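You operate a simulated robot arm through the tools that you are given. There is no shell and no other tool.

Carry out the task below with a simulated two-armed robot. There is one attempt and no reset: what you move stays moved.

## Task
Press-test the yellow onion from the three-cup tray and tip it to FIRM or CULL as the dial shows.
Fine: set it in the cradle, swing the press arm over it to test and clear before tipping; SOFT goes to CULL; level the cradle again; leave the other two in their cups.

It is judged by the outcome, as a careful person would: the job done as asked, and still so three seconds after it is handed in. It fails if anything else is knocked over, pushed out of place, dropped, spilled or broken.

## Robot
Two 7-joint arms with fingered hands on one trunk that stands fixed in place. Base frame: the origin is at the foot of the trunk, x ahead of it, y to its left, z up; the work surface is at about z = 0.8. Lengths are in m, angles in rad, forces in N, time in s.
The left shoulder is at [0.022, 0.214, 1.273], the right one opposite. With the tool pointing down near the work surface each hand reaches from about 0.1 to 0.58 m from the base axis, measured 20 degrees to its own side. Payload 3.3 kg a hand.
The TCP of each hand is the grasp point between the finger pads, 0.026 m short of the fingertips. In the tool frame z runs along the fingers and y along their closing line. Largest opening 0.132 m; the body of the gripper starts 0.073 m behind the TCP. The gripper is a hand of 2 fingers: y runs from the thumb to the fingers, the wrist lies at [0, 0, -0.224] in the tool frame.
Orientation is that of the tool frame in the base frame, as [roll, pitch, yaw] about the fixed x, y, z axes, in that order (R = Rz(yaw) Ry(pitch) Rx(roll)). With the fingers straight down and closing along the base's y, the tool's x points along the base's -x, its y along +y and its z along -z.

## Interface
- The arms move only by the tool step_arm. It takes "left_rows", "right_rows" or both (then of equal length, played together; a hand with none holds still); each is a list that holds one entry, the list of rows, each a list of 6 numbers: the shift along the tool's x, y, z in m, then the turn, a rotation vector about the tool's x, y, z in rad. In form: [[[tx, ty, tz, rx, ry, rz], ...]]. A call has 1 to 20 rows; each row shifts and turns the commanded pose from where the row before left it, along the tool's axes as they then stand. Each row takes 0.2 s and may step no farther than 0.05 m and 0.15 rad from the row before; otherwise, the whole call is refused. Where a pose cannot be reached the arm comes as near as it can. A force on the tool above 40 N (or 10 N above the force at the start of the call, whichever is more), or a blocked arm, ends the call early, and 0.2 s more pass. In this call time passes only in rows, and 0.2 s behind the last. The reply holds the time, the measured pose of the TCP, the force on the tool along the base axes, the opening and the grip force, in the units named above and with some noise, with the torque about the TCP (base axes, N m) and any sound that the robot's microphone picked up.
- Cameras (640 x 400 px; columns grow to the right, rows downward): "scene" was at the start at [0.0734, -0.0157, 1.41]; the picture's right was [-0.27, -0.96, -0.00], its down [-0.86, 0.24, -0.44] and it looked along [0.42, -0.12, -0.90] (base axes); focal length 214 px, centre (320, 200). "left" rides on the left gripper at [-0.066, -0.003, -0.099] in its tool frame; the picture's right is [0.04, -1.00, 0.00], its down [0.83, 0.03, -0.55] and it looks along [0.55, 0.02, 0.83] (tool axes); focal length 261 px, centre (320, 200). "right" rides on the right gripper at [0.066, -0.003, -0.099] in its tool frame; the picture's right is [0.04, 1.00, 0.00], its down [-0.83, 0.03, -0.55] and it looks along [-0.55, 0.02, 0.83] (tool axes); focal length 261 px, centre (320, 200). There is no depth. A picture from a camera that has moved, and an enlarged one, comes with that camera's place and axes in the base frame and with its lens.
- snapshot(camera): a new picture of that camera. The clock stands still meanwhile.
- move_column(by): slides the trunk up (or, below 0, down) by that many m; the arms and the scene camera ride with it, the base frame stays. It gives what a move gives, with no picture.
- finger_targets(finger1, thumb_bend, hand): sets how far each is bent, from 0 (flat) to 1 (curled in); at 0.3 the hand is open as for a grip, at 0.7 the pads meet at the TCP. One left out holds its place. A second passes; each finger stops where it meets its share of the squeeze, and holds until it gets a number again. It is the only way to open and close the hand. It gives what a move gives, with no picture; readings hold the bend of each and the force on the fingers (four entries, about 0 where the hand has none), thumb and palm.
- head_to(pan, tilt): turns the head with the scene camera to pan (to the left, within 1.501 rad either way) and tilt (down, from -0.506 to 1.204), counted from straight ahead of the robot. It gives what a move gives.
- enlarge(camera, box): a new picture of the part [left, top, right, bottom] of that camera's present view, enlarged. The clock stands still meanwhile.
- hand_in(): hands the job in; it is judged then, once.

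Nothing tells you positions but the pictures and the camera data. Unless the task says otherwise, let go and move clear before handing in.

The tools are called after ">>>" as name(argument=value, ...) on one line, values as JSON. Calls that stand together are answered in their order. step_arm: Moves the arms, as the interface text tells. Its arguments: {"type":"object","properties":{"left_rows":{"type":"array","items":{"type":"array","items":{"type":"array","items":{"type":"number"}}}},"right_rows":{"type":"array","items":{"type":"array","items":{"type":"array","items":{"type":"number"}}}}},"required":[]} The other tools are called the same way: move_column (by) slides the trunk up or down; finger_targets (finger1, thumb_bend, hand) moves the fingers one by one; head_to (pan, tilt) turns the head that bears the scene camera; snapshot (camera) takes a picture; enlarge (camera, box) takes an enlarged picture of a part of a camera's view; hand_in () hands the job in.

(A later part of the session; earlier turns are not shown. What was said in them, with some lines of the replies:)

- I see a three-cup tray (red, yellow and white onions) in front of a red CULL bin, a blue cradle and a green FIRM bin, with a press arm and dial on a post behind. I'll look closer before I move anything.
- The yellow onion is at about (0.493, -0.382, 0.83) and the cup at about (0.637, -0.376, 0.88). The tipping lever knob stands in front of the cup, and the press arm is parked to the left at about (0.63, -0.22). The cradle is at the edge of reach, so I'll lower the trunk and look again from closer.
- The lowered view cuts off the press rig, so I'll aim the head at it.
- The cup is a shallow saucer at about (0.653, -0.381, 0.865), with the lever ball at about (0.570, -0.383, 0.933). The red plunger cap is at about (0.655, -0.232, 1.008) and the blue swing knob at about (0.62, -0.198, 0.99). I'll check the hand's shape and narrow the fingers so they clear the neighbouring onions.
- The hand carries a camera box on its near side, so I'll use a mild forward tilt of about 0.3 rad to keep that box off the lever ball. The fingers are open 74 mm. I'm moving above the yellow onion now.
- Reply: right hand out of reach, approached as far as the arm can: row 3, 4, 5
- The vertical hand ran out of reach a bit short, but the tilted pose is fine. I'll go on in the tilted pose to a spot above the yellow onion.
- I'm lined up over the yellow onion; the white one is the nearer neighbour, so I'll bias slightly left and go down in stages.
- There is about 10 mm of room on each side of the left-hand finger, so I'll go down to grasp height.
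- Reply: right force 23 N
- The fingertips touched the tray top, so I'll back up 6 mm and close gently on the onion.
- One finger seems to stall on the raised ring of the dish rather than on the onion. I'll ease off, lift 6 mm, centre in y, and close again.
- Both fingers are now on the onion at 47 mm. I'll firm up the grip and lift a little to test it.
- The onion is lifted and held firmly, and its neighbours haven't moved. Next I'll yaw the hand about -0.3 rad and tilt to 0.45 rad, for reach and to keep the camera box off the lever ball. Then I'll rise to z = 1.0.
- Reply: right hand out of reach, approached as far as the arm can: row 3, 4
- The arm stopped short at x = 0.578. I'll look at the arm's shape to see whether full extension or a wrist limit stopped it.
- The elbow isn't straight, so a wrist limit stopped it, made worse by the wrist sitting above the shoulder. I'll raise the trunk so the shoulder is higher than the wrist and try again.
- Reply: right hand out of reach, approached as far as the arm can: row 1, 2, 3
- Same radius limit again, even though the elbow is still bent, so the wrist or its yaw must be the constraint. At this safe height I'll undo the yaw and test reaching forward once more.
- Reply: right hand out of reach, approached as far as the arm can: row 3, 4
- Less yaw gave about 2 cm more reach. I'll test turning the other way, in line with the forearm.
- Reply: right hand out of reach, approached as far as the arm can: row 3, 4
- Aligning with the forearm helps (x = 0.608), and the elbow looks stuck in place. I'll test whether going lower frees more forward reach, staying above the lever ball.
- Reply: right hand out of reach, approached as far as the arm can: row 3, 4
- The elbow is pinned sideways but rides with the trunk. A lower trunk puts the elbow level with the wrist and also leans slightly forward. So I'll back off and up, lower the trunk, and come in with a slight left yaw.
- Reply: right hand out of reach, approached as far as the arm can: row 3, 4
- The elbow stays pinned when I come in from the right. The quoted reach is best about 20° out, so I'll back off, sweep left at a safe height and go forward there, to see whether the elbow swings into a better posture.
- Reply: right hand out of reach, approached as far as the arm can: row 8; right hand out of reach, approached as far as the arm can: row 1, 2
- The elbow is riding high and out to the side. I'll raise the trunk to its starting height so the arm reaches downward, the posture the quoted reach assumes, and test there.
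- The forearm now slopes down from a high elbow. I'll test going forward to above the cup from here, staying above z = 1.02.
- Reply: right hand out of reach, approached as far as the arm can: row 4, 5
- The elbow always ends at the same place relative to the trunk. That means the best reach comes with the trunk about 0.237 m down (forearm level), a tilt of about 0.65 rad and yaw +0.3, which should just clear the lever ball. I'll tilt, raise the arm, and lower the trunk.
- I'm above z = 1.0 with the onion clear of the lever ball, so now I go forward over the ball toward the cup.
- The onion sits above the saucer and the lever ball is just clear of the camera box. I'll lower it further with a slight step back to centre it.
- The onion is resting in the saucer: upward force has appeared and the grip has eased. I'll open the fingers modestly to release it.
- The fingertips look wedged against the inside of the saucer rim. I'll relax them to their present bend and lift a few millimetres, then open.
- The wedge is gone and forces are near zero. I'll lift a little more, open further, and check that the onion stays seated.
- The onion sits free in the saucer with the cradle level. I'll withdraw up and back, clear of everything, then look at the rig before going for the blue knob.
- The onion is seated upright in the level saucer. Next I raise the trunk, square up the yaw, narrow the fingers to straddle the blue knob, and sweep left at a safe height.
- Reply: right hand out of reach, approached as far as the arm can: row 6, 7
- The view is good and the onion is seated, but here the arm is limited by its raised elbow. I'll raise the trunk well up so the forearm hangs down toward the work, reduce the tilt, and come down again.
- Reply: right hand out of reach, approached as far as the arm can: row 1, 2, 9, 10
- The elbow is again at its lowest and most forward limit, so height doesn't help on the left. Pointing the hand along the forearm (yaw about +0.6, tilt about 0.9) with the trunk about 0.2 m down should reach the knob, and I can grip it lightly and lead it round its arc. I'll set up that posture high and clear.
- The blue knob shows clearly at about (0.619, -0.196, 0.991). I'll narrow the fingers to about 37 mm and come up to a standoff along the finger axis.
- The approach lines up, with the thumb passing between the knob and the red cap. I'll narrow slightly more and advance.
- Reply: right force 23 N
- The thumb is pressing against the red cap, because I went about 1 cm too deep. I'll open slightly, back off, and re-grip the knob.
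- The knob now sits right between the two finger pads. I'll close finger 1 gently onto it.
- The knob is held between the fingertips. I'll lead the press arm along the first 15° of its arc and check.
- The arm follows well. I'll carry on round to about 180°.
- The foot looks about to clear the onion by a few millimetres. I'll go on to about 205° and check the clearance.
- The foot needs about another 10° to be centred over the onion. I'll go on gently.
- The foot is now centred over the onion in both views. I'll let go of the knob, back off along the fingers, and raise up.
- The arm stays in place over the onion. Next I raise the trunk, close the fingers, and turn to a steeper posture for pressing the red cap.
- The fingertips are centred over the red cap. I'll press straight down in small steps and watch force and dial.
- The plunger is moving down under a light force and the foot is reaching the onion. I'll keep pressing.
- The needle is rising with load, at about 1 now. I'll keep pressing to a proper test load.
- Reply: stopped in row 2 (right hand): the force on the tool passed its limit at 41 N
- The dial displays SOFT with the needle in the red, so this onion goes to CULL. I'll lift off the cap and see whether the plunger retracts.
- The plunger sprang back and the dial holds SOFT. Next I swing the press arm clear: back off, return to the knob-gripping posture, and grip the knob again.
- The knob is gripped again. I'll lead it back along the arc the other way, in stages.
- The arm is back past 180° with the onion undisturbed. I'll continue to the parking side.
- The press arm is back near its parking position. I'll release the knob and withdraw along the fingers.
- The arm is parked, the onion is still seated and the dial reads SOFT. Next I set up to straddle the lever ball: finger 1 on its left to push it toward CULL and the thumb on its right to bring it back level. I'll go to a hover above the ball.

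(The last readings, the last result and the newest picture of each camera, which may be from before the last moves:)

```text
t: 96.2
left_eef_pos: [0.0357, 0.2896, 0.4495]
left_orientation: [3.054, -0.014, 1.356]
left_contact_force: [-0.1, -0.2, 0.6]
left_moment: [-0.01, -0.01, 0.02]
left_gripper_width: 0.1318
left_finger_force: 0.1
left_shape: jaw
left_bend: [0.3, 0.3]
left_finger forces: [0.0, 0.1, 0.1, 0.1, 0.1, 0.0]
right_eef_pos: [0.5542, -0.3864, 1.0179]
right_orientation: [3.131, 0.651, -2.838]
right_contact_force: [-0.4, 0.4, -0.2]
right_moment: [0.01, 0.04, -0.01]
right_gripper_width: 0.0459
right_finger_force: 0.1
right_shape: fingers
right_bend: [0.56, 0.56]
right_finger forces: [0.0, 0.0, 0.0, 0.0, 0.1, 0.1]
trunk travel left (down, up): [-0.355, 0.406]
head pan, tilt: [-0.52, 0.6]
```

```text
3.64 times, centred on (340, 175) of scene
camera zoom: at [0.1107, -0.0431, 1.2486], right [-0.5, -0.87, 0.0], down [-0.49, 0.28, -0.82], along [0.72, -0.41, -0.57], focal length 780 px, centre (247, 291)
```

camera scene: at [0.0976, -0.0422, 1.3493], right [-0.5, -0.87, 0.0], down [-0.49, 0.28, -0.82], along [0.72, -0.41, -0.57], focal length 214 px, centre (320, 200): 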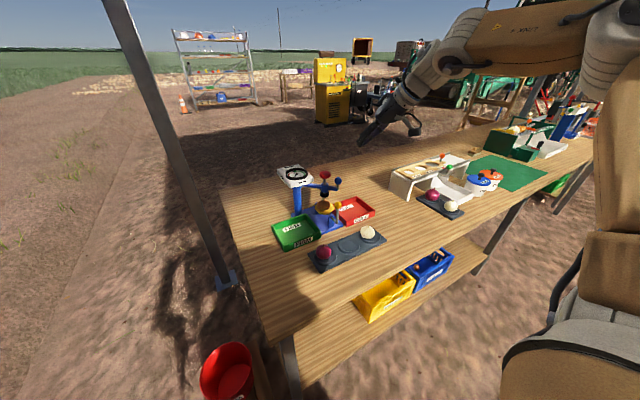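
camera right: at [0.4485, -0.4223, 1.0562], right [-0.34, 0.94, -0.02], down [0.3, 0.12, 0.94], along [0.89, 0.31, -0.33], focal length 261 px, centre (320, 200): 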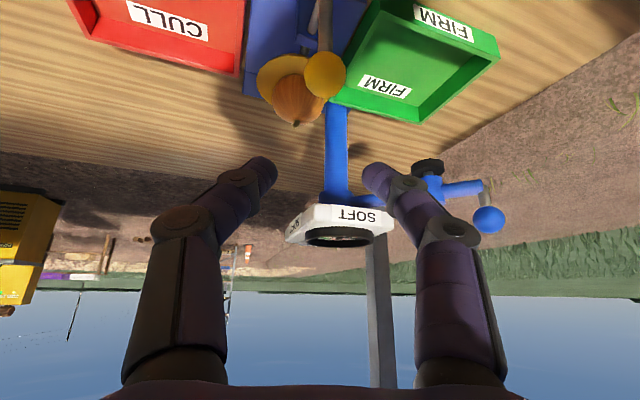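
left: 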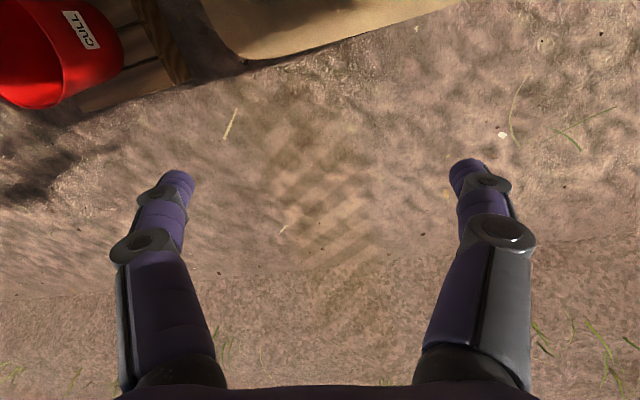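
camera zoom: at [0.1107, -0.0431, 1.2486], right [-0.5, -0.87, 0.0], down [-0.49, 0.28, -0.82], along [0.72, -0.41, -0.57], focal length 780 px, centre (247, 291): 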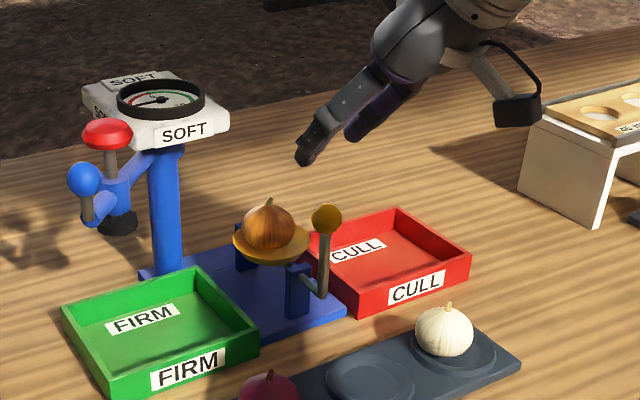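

Aligned over the ball, I'll lower the fingers so the tips straddle it at its centre height.

>>> step_arm(right_rows=[[[0.0133, 0, 0.0175, 0, 0, 0], [0.0133, 0, 0.0175, 0, 0, 0], [0.0121, 0, 0.0159, 0, 0, 0]]])

>>> snapshot(camera="right")

>>> enlarge(camera="scene", box=[290, 140, 390, 220])

```text
t: 97.0
left_eef_pos: [0.0359, 0.2901, 0.4481]
left_orientation: [3.053, -0.016, 1.357]
left_contact_force: [-0.3, -0.5, 0.4]
left_moment: [0.01, -0.01, 0.0]
left_gripper_width: 0.1319
left_finger_force: 0.1
left_shape: jaw
left_bend: [0.3, 0.3]
left_finger forces: [0.1, 0.0, 0.0, 0.1, 0.0, 0.1]
right_eef_pos: [0.554, -0.3829, 0.9552]
right_orientation: [3.13, 0.652, -2.841]
right_contact_force: [-0.6, -0.4, 0.5]
right_moment: [-0.01, 0.0, -0.01]
right_gripper_width: 0.0459
right_finger_force: 0.1
right_shape: fingers
right_bend: [0.56, 0.56]
right_finger forces: [0.1, 0.0, 0.1, 0.0, 0.1, 0.1]
trunk travel left (down, up): [-0.355, 0.406]
head pan, tilt: [-0.52, 0.6]
```

```text
taken
camera right: at [0.4479, -0.4206, 0.993], right [-0.33, 0.94, -0.02], down [0.3, 0.12, 0.94], along [0.89, 0.31, -0.33], focal length 261 px, centre (320, 200)
```

right: 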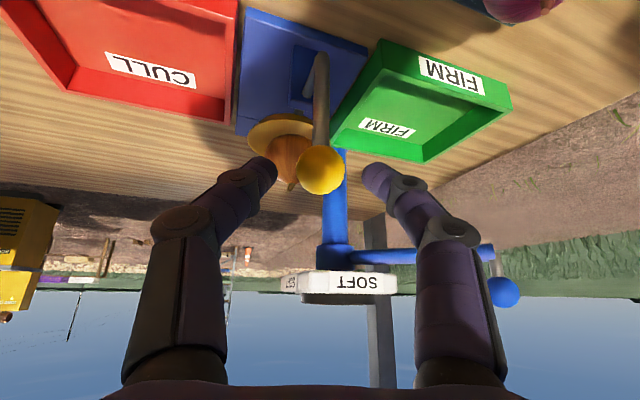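

```text
5.00 times, centred on (340, 180) of scene
camera zoom: at [0.1106, -0.0428, 1.2486], right [-0.5, -0.87, 0.0], down [-0.49, 0.28, -0.82], along [0.72, -0.41, -0.57], focal length 1072 px, centre (220, 300)
```

zoom: 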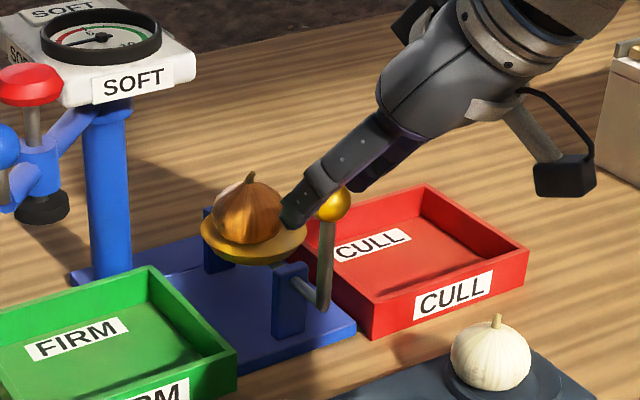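

The ball sits midway between the tips. I'll sweep the lever over toward CULL along its arc in one smooth motion.

>>> step_arm(right_rows=[[[0.0087, -0.0289, -0.0033, 0, 0, 0], [0.0089, -0.0175, 0.0027, 0, 0, 0], [0.011, -0.015, 0.0068, 0, 0, 0], [0.0123, -0.0116, 0.0103, 0, 0, 0]]])

>>> snapshot(camera="right")

>>> enlarge(camera="scene", box=[280, 130, 400, 230])

```text
t: 98.0
left_eef_pos: [0.0353, 0.2889, 0.4488]
left_orientation: [3.053, -0.014, 1.355]
left_contact_force: [-0.1, -0.1, -0.7]
left_moment: [0.01, -0.01, 0.0]
left_gripper_width: 0.1319
left_finger_force: 0.1
left_shape: jaw
left_bend: [0.3, 0.3]
left_finger forces: [0.0, 0.0, 0.1, 0.0, 0.0, 0.0]
right_eef_pos: [0.5545, -0.4606, 0.9163]
right_orientation: [3.131, 0.649, -2.838]
right_contact_force: [-0.7, -0.8, -0.5]
right_moment: [0.01, -0.01, 0.03]
right_gripper_width: 0.0468
right_finger_force: 0.2
right_shape: fingers
right_bend: [0.56, 0.56]
right_finger forces: [0.2, 0.0, 0.0, 0.0, 0.0, 0.0]
trunk travel left (down, up): [-0.355, 0.406]
head pan, tilt: [-0.52, 0.6]
```

```text
taken
camera right: at [0.449, -0.4971, 0.9545], right [-0.34, 0.94, -0.02], down [0.3, 0.13, 0.94], along [0.89, 0.31, -0.33], focal length 261 px, centre (320, 200)
```

right: 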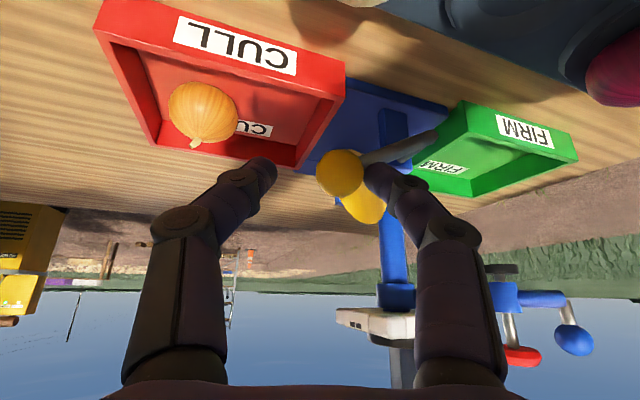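

```text
4.00 times, centred on (340, 180) of scene
camera zoom: at [0.1105, -0.0428, 1.2486], right [-0.5, -0.87, 0.0], down [-0.49, 0.28, -0.82], along [0.72, -0.41, -0.57], focal length 858 px, centre (240, 280)
```

zoom: 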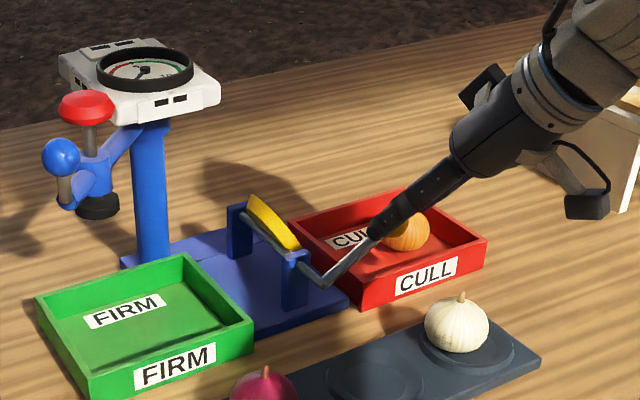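

The onion is in the CULL tray. Now the thumb brings the lever back toward level along the same arc.

>>> step_arm(right_rows=[[[-0.0049, 0.0201, 0.0038, 0, 0, 0], [-0.0123, 0.0116, -0.0103, 0, 0, 0], [-0.011, 0.015, -0.0068, 0, 0, 0], [-0.0089, 0.0175, -0.0027, 0, 0, 0]]])

>>> snapshot(camera="right")

>>> enlarge(camera="scene", box=[280, 130, 400, 230])

```text
t: 99.0
left_eef_pos: [0.0354, 0.2889, 0.4484]
left_orientation: [3.053, -0.016, 1.357]
left_contact_force: [0.1, 0.3, -0.5]
left_moment: [-0.01, -0.02, -0.02]
left_gripper_width: 0.132
left_finger_force: 0.0
left_shape: jaw
left_bend: [0.3, 0.3]
left_finger forces: [0.0, 0.1, 0.0, 0.1, 0.0, 0.1]
right_eef_pos: [0.5534, -0.3934, 0.9526]
right_orientation: [3.131, 0.649, -2.837]
right_contact_force: [-0.1, 1.2, 0.0]
right_moment: [-0.03, -0.03, -0.01]
right_gripper_width: 0.0469
right_finger_force: 0.1
right_shape: fingers
right_bend: [0.56, 0.56]
right_finger forces: [0.0, 0.0, 0.1, 0.1, 0.1, 0.0]
trunk travel left (down, up): [-0.355, 0.406]
head pan, tilt: [-0.52, 0.6]
```

```text
taken
camera right: at [0.4473, -0.4294, 0.9905], right [-0.34, 0.94, -0.02], down [0.3, 0.13, 0.94], along [0.89, 0.31, -0.33], focal length 261 px, centre (320, 200)
```

right: 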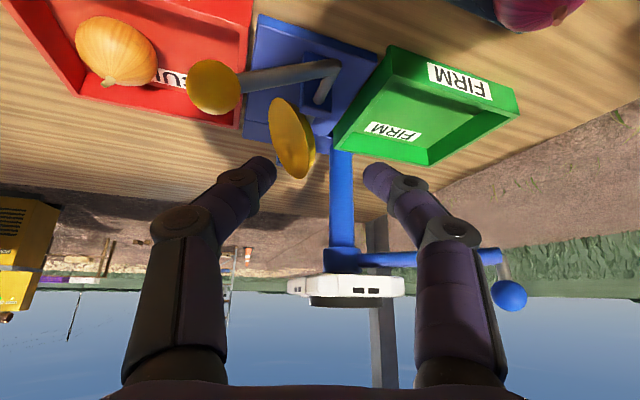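

```text
4.00 times, centred on (340, 180) of scene
camera zoom: at [0.1105, -0.0424, 1.2486], right [-0.5, -0.87, 0.0], down [-0.49, 0.28, -0.83], along [0.72, -0.41, -0.56], focal length 858 px, centre (240, 280)
```

zoom: 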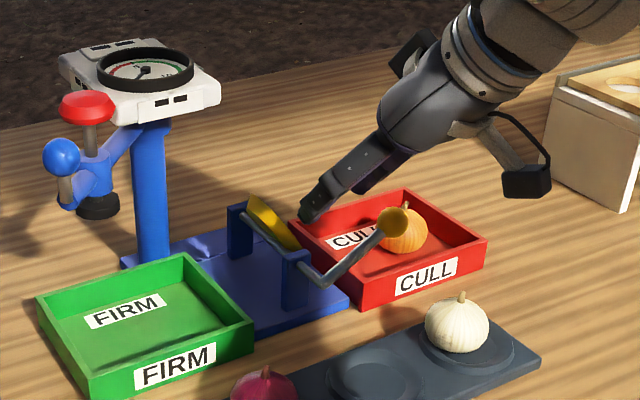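

The lever stayed over because the thumb slipped across the top of the ball. I'll open finger 1 a bit more, reposition over the ball, and reach deeper on the CULL side.

>>> finger_targets(hand="right", finger1=0.5, thumb_bend=0.565)

>>> step_arm(right_rows=[[[0.006, -0.0246, -0.0046, 0, 0, 0], [0.006, -0.0246, -0.0046, 0, 0, 0]]])

>>> snapshot(camera="right")

>>> enlarge(camera="scene", box=[280, 130, 400, 230])

```text
t: 100.0
left_eef_pos: [0.0356, 0.2895, 0.4476]
left_orientation: [3.053, -0.015, 1.356]
left_contact_force: [0.1, 0.6, 0.0]
left_moment: [-0.01, 0.0, -0.01]
left_gripper_width: 0.1319
left_finger_force: 0.1
left_shape: jaw
left_bend: [0.3, 0.3]
left_finger forces: [0.1, 0.0, 0.0, 0.0, 0.1, 0.1]
right_eef_pos: [0.5535, -0.3934, 0.9529]
right_orientation: [3.131, 0.649, -2.838]
right_contact_force: [-0.9, 0.3, 0.6]
right_moment: [-0.02, 0.0, -0.02]
right_gripper_width: 0.0564
right_finger_force: 0.1
right_shape: fingers
right_bend: [0.5, 0.56]
right_finger forces: [0.0, 0.0, 0.0, 0.0, 0.0, 0.0]
trunk travel left (down, up): [-0.355, 0.406]
head pan, tilt: [-0.52, 0.6]
```

```text
t: 100.6
left_eef_pos: [0.0355, 0.2895, 0.4475]
left_orientation: [3.052, -0.015, 1.354]
left_contact_force: [-0.3, -0.3, -0.3]
left_moment: [0.0, 0.01, 0.02]
left_gripper_width: 0.1319
left_finger_force: 0.1
left_shape: jaw
left_bend: [0.3, 0.3]
left_finger forces: [0.0, 0.1, 0.0, 0.0, 0.1, 0.0]
right_eef_pos: [0.5546, -0.4451, 0.9517]
right_orientation: [3.132, 0.652, -2.838]
right_contact_force: [0.4, -0.3, -0.3]
right_moment: [0.04, 0.02, 0.0]
right_gripper_width: 0.0562
right_finger_force: 0.1
right_shape: fingers
right_bend: [0.5, 0.56]
right_finger forces: [0.1, 0.0, 0.0, 0.1, 0.0, 0.0]
trunk travel left (down, up): [-0.355, 0.406]
head pan, tilt: [-0.52, 0.6]
```

```text
taken
camera right: at [0.4484, -0.4824, 0.9897], right [-0.34, 0.94, -0.02], down [0.3, 0.12, 0.94], along [0.89, 0.31, -0.33], focal length 261 px, centre (320, 200)
```

right: 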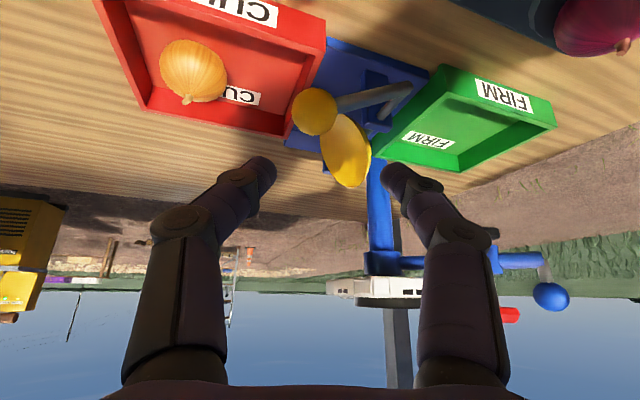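

```text
4.00 times, centred on (340, 180) of scene
camera zoom: at [0.1105, -0.0429, 1.2486], right [-0.5, -0.87, 0.0], down [-0.49, 0.28, -0.82], along [0.72, -0.41, -0.57], focal length 858 px, centre (240, 280)
```

zoom: 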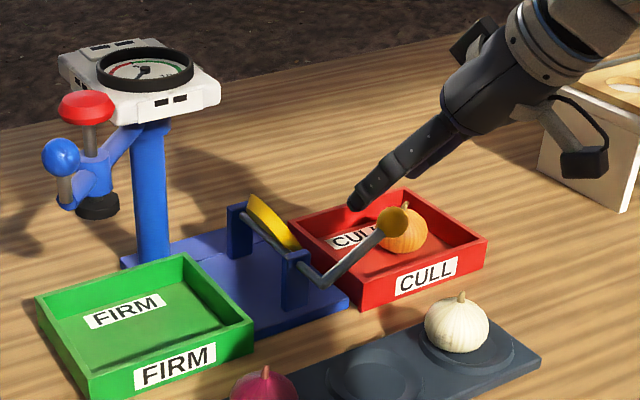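

>>> step_arm(right_rows=[[[0.0145, 0, 0.019, 0, 0, 0], [0.0145, 0, 0.019, 0, 0, 0]]])

>>> snapshot(camera="right")

>>> enlarge(camera="scene", box=[280, 130, 400, 230])

```text
t: 101.2
left_eef_pos: [0.0356, 0.2885, 0.4489]
left_orientation: [3.052, -0.015, 1.357]
left_contact_force: [-0.5, 0.6, -0.3]
left_moment: [-0.03, 0.0, -0.03]
left_gripper_width: 0.1319
left_finger_force: 0.1
left_shape: jaw
left_bend: [0.3, 0.3]
left_finger forces: [0.0, 0.1, 0.1, 0.1, 0.1, 0.1]
right_eef_pos: [0.554, -0.445, 0.9038]
right_orientation: [3.132, 0.65, -2.839]
right_contact_force: [-1.1, -1.0, 0.1]
right_moment: [-0.01, 0.03, 0.02]
right_gripper_width: 0.0564
right_finger_force: 0.1
right_shape: fingers
right_bend: [0.5, 0.56]
right_finger forces: [0.1, 0.1, 0.0, 0.0, 0.0, 0.1]
trunk travel left (down, up): [-0.355, 0.406]
head pan, tilt: [-0.52, 0.6]
```

```text
taken
camera right: at [0.4489, -0.4816, 0.9418], right [-0.34, 0.94, -0.02], down [0.31, 0.12, 0.94], along [0.89, 0.31, -0.33], focal length 261 px, centre (320, 200)
```

right: 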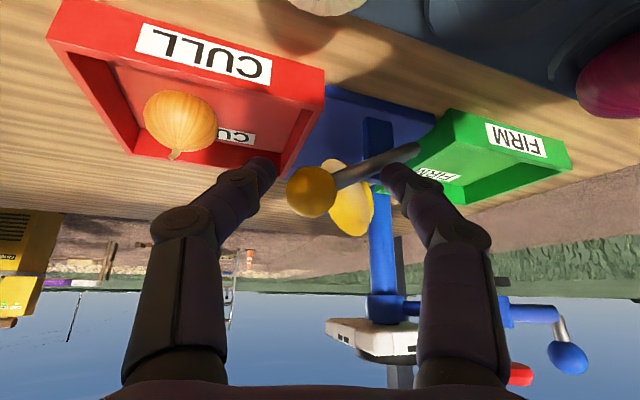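

```text
4.00 times, centred on (340, 180) of scene
camera zoom: at [0.1106, -0.0429, 1.2486], right [-0.5, -0.87, 0.0], down [-0.49, 0.28, -0.82], along [0.72, -0.41, -0.57], focal length 858 px, centre (240, 280)
```

zoom: 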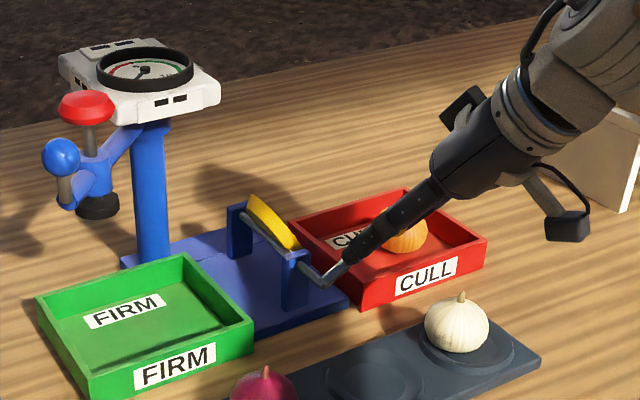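

The ball is now well inside the fingers, so I'll raise the lever along its arc with the thumb.

>>> step_arm(right_rows=[[[-0.0014, 0.0057, 0.0011, 0, 0, 0], [-0.0123, 0.0116, -0.0103, 0, 0, 0], [-0.011, 0.015, -0.0068, 0, 0, 0]]])

>>> snapshot(camera="right")

>>> enlarge(camera="scene", box=[280, 130, 400, 230])

```text
t: 102.0
left_eef_pos: [0.036, 0.2904, 0.4476]
left_orientation: [3.051, -0.015, 1.356]
left_contact_force: [-0.5, -0.2, 0.1]
left_moment: [-0.02, 0.0, -0.01]
left_gripper_width: 0.1318
left_finger_force: 0.0
left_shape: jaw
left_bend: [0.3, 0.3]
left_finger forces: [0.0, 0.1, 0.0, 0.1, 0.0, 0.0]
right_eef_pos: [0.554, -0.4102, 0.933]
right_orientation: [3.132, 0.652, -2.84]
right_contact_force: [1.8, -1.9, 1.4]
right_moment: [-0.03, -0.04, 0.0]
right_gripper_width: 0.059
right_finger_force: 1.5
right_shape: fingers
right_bend: [0.5, 0.55]
right_finger forces: [0.1, 0.0, 0.0, 0.0, 2.2, 0.1]
trunk travel left (down, up): [-0.355, 0.406]
head pan, tilt: [-0.52, 0.6]
```

```text
taken
camera right: at [0.448, -0.4471, 0.971], right [-0.33, 0.94, -0.02], down [0.3, 0.12, 0.94], along [0.89, 0.31, -0.33], focal length 261 px, centre (320, 200)
```

right: 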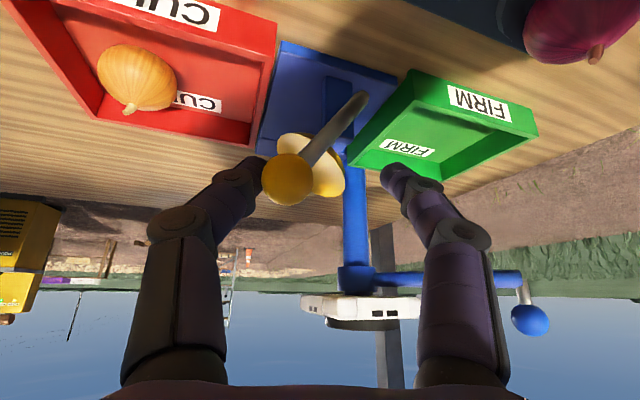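

```text
4.00 times, centred on (340, 180) of scene
camera zoom: at [0.1106, -0.0426, 1.2486], right [-0.5, -0.87, 0.0], down [-0.49, 0.28, -0.82], along [0.72, -0.41, -0.57], focal length 858 px, centre (240, 280)
```

zoom: 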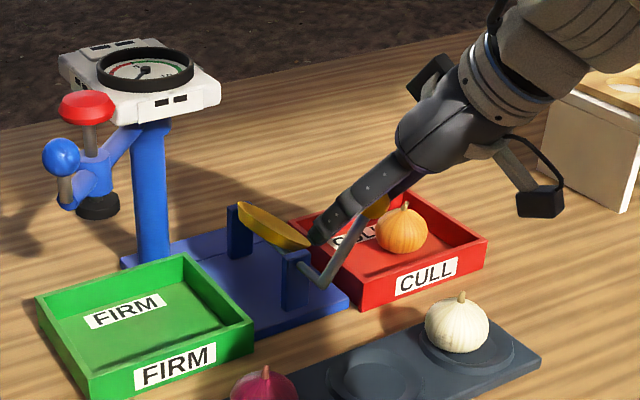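

>>> step_arm(right_rows=[[[-0.0089, 0.0175, -0.0027, 0, 0, 0], [-0.0062, 0.0188, 0.0014, 0, 0, 0]]])

>>> snapshot(camera="right")

>>> enlarge(camera="scene", box=[290, 140, 390, 220])

```text
t: 102.6
left_eef_pos: [0.036, 0.2893, 0.4471]
left_orientation: [3.052, -0.015, 1.357]
left_contact_force: [-0.2, -0.7, 0.5]
left_moment: [0.0, -0.02, -0.01]
left_gripper_width: 0.1317
left_finger_force: 0.1
left_shape: jaw
left_bend: [0.3, 0.3]
left_finger forces: [0.0, 0.1, 0.0, 0.1, 0.1, 0.0]
right_eef_pos: [0.5544, -0.3726, 0.9432]
right_orientation: [3.131, 0.648, -2.84]
right_contact_force: [0.0, -0.3, 0.0]
right_moment: [0.02, 0.01, -0.01]
right_gripper_width: 0.0562
right_finger_force: 0.1
right_shape: fingers
right_bend: [0.5, 0.56]
right_finger forces: [0.0, 0.0, 0.0, 0.0, 0.1, 0.0]
trunk travel left (down, up): [-0.355, 0.406]
head pan, tilt: [-0.52, 0.6]
```

```text
taken
camera right: at [0.447, -0.4091, 0.9812], right [-0.33, 0.94, -0.02], down [0.31, 0.12, 0.94], along [0.89, 0.31, -0.33], focal length 261 px, centre (320, 200)
```

right: 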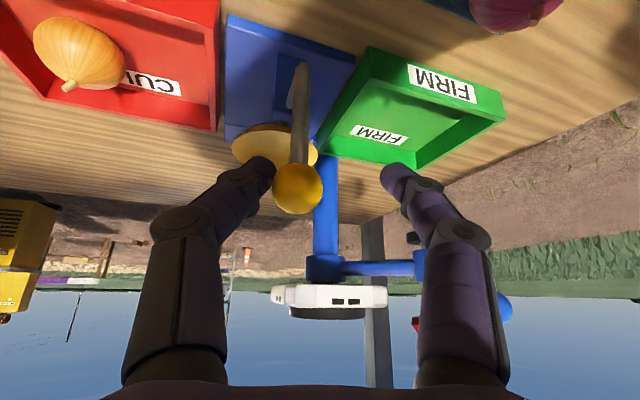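

```text
5.00 times, centred on (340, 180) of scene
camera zoom: at [0.1105, -0.0424, 1.2486], right [-0.5, -0.87, 0.0], down [-0.49, 0.28, -0.83], along [0.72, -0.41, -0.56], focal length 1072 px, centre (220, 300)
```

zoom: 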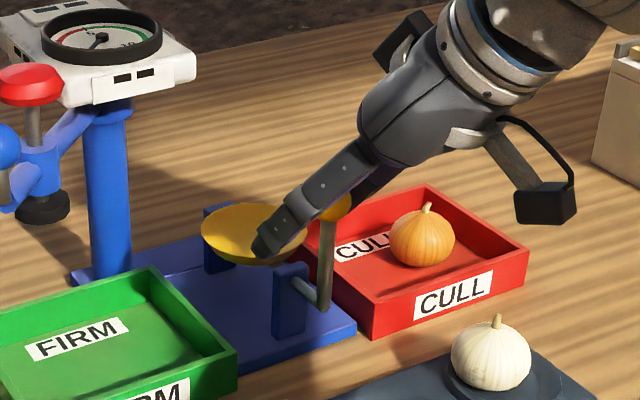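

The lever looks upright again. I'll ease the thumb off and lift straight up to check the level unobstructed.

>>> step_arm(right_rows=[[[0.0014, -0.0057, -0.0011, 0, 0, 0], [-0.0202, 0, -0.0265, 0, 0, 0], [-0.0202, 0, -0.0265, 0, 0, 0], [-0.0202, 0, -0.0265, 0, 0, 0]]])

>>> enlarge(camera="scene", box=[290, 140, 390, 220])

>>> snapshot(camera="right")

```text
t: 103.6
left_eef_pos: [0.0358, 0.2903, 0.4476]
left_orientation: [3.053, -0.015, 1.355]
left_contact_force: [0.6, -0.4, -0.1]
left_moment: [0.01, 0.02, 0.01]
left_gripper_width: 0.1319
left_finger_force: 0.1
left_shape: jaw
left_bend: [0.3, 0.3]
left_finger forces: [0.0, 0.0, 0.0, 0.1, 0.0, 0.0]
right_eef_pos: [0.5545, -0.3788, 1.043]
right_orientation: [3.131, 0.651, -2.839]
right_contact_force: [0.4, -0.3, 0.4]
right_moment: [-0.02, 0.04, 0.03]
right_gripper_width: 0.0559
right_finger_force: 0.0
right_shape: fingers
right_bend: [0.5, 0.56]
right_finger forces: [0.0, 0.0, 0.0, 0.0, 0.0, 0.0]
trunk travel left (down, up): [-0.355, 0.406]
head pan, tilt: [-0.52, 0.6]
```

```text
5.00 times, centred on (340, 180) of scene
camera zoom: at [0.1104, -0.0424, 1.2486], right [-0.5, -0.87, 0.0], down [-0.49, 0.28, -0.83], along [0.72, -0.41, -0.56], focal length 1072 px, centre (220, 300)
```

zoom: 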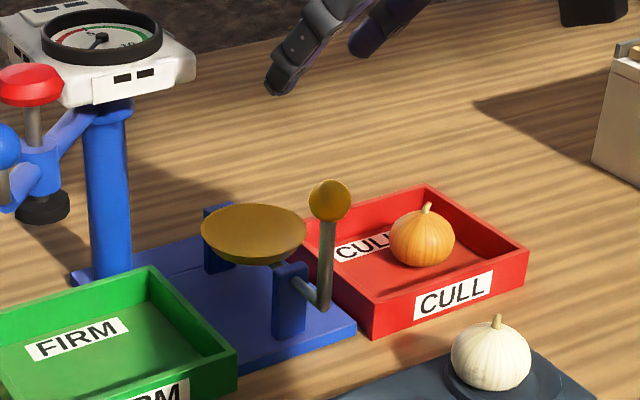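

```text
taken
camera right: at [0.4481, -0.416, 1.0811], right [-0.34, 0.94, -0.02], down [0.3, 0.12, 0.94], along [0.89, 0.31, -0.33], focal length 261 px, centre (320, 200)
```

right: 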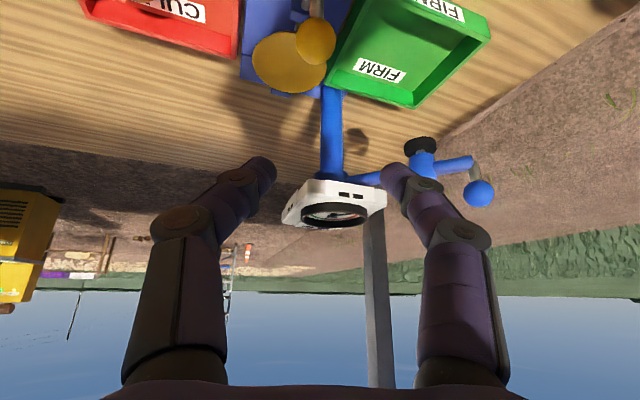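

The onion is in the CULL tray and the saucer looks level. I'll zoom in to check the lever's uprightness precisely, along with the tray and the press arm.

>>> enlarge(camera="scene", box=[325, 170, 375, 205])

>>> snapshot(camera="scene")

```text
11.43 times, centred on (350, 188) of scene
camera zoom: at [0.1104, -0.0424, 1.2486], right [-0.5, -0.87, 0.0], down [-0.49, 0.28, -0.83], along [0.72, -0.41, -0.56], focal length 2451 px, centre (-23, 343)
```

zoom: 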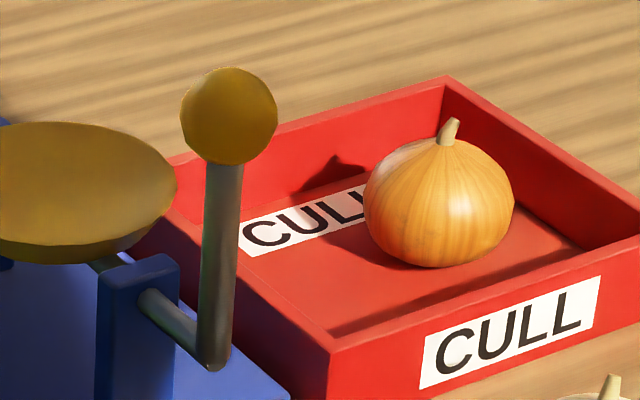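

```text
taken
camera scene: at [0.1104, -0.0424, 1.2486], right [-0.5, -0.87, 0.0], down [-0.49, 0.28, -0.83], along [0.72, -0.41, -0.56], focal length 214 px, centre (320, 200)
```

scene: 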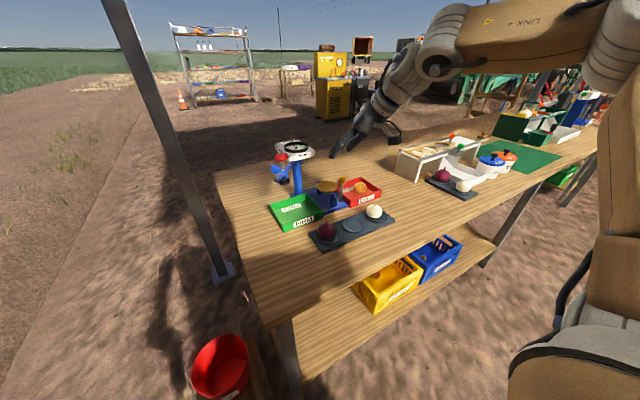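

The lever is vertical to well under a degree, the onion is in CULL and the press arm is parked. I'll move the hand back clear and take a last look.

>>> step_arm(right_rows=[[[0.0203, 0.0118, -0.0364, 0, 0, 0], [0.0203, 0.0118, -0.0364, 0, 0, 0], [0.0203, 0.0118, -0.0364, 0, 0, 0]]])

>>> enlarge(camera="scene", box=[250, 130, 410, 250])

>>> snapshot(camera="right")

```text
t: 104.4
left_eef_pos: [0.0346, 0.2899, 0.4484]
left_orientation: [3.051, -0.017, 1.356]
left_contact_force: [0.1, 0.5, -1.0]
left_moment: [-0.04, 0.03, -0.01]
left_gripper_width: 0.1317
left_finger_force: 0.1
left_shape: jaw
left_bend: [0.3, 0.3]
left_finger forces: [0.0, 0.1, 0.1, 0.0, 0.0, 0.1]
right_eef_pos: [0.4349, -0.3829, 1.0918]
right_orientation: [3.131, 0.652, -2.838]
right_contact_force: [0.3, -0.1, -0.1]
right_moment: [-0.02, 0.03, -0.02]
right_gripper_width: 0.0564
right_finger_force: 0.0
right_shape: fingers
right_bend: [0.5, 0.56]
right_finger forces: [0.0, 0.0, 0.0, 0.1, 0.1, 0.0]
trunk travel left (down, up): [-0.355, 0.406]
head pan, tilt: [-0.52, 0.6]
```

```text
3.33 times, centred on (330, 190) of scene
camera zoom: at [0.11, -0.0426, 1.2487], right [-0.5, -0.87, 0.0], down [-0.49, 0.28, -0.83], along [0.72, -0.41, -0.56], focal length 715 px, centre (287, 233)
```

zoom: 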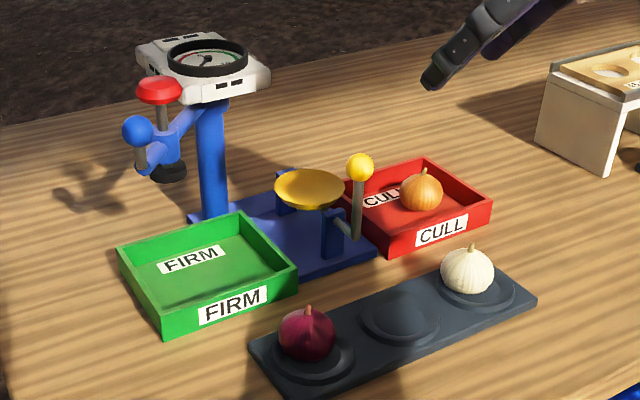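

```text
taken
camera right: at [0.328, -0.4188, 1.1306], right [-0.34, 0.94, -0.02], down [0.3, 0.12, 0.94], along [0.89, 0.31, -0.33], focal length 261 px, centre (320, 200)
```

right: 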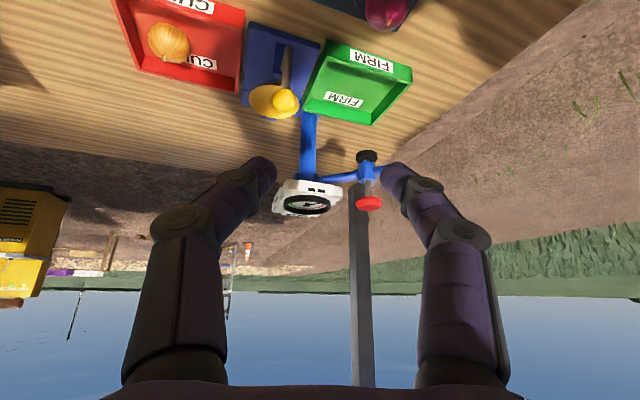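

The yellow onion lies in the CULL tray, the saucer is level and empty, and the press arm is parked clear. The red and white onions are still in their cups, and the hand is free and away from everything. I'm handing in.

>>> hand_in()

```text
The job is handed in.
```

The yellow onion tested SOFT on the dial (needle in the red), so I tipped it into the CULL tray, and the job is handed in.

- **Cradle:** I brought the lever back upright, and the empty saucer looks level in the last picture.
- **Press arm:** it is swung back close to where it was parked at the start, clear of the cradle.
- **Other onions:** the red and white ones are still in their cups.

While first reaching for the press arm's blue knob, the hand went too deep. The thumb pushed against the red plunger cap at about 30 N, and I backed off. The arm swung and pressed normally afterwards, and I saw no damage.
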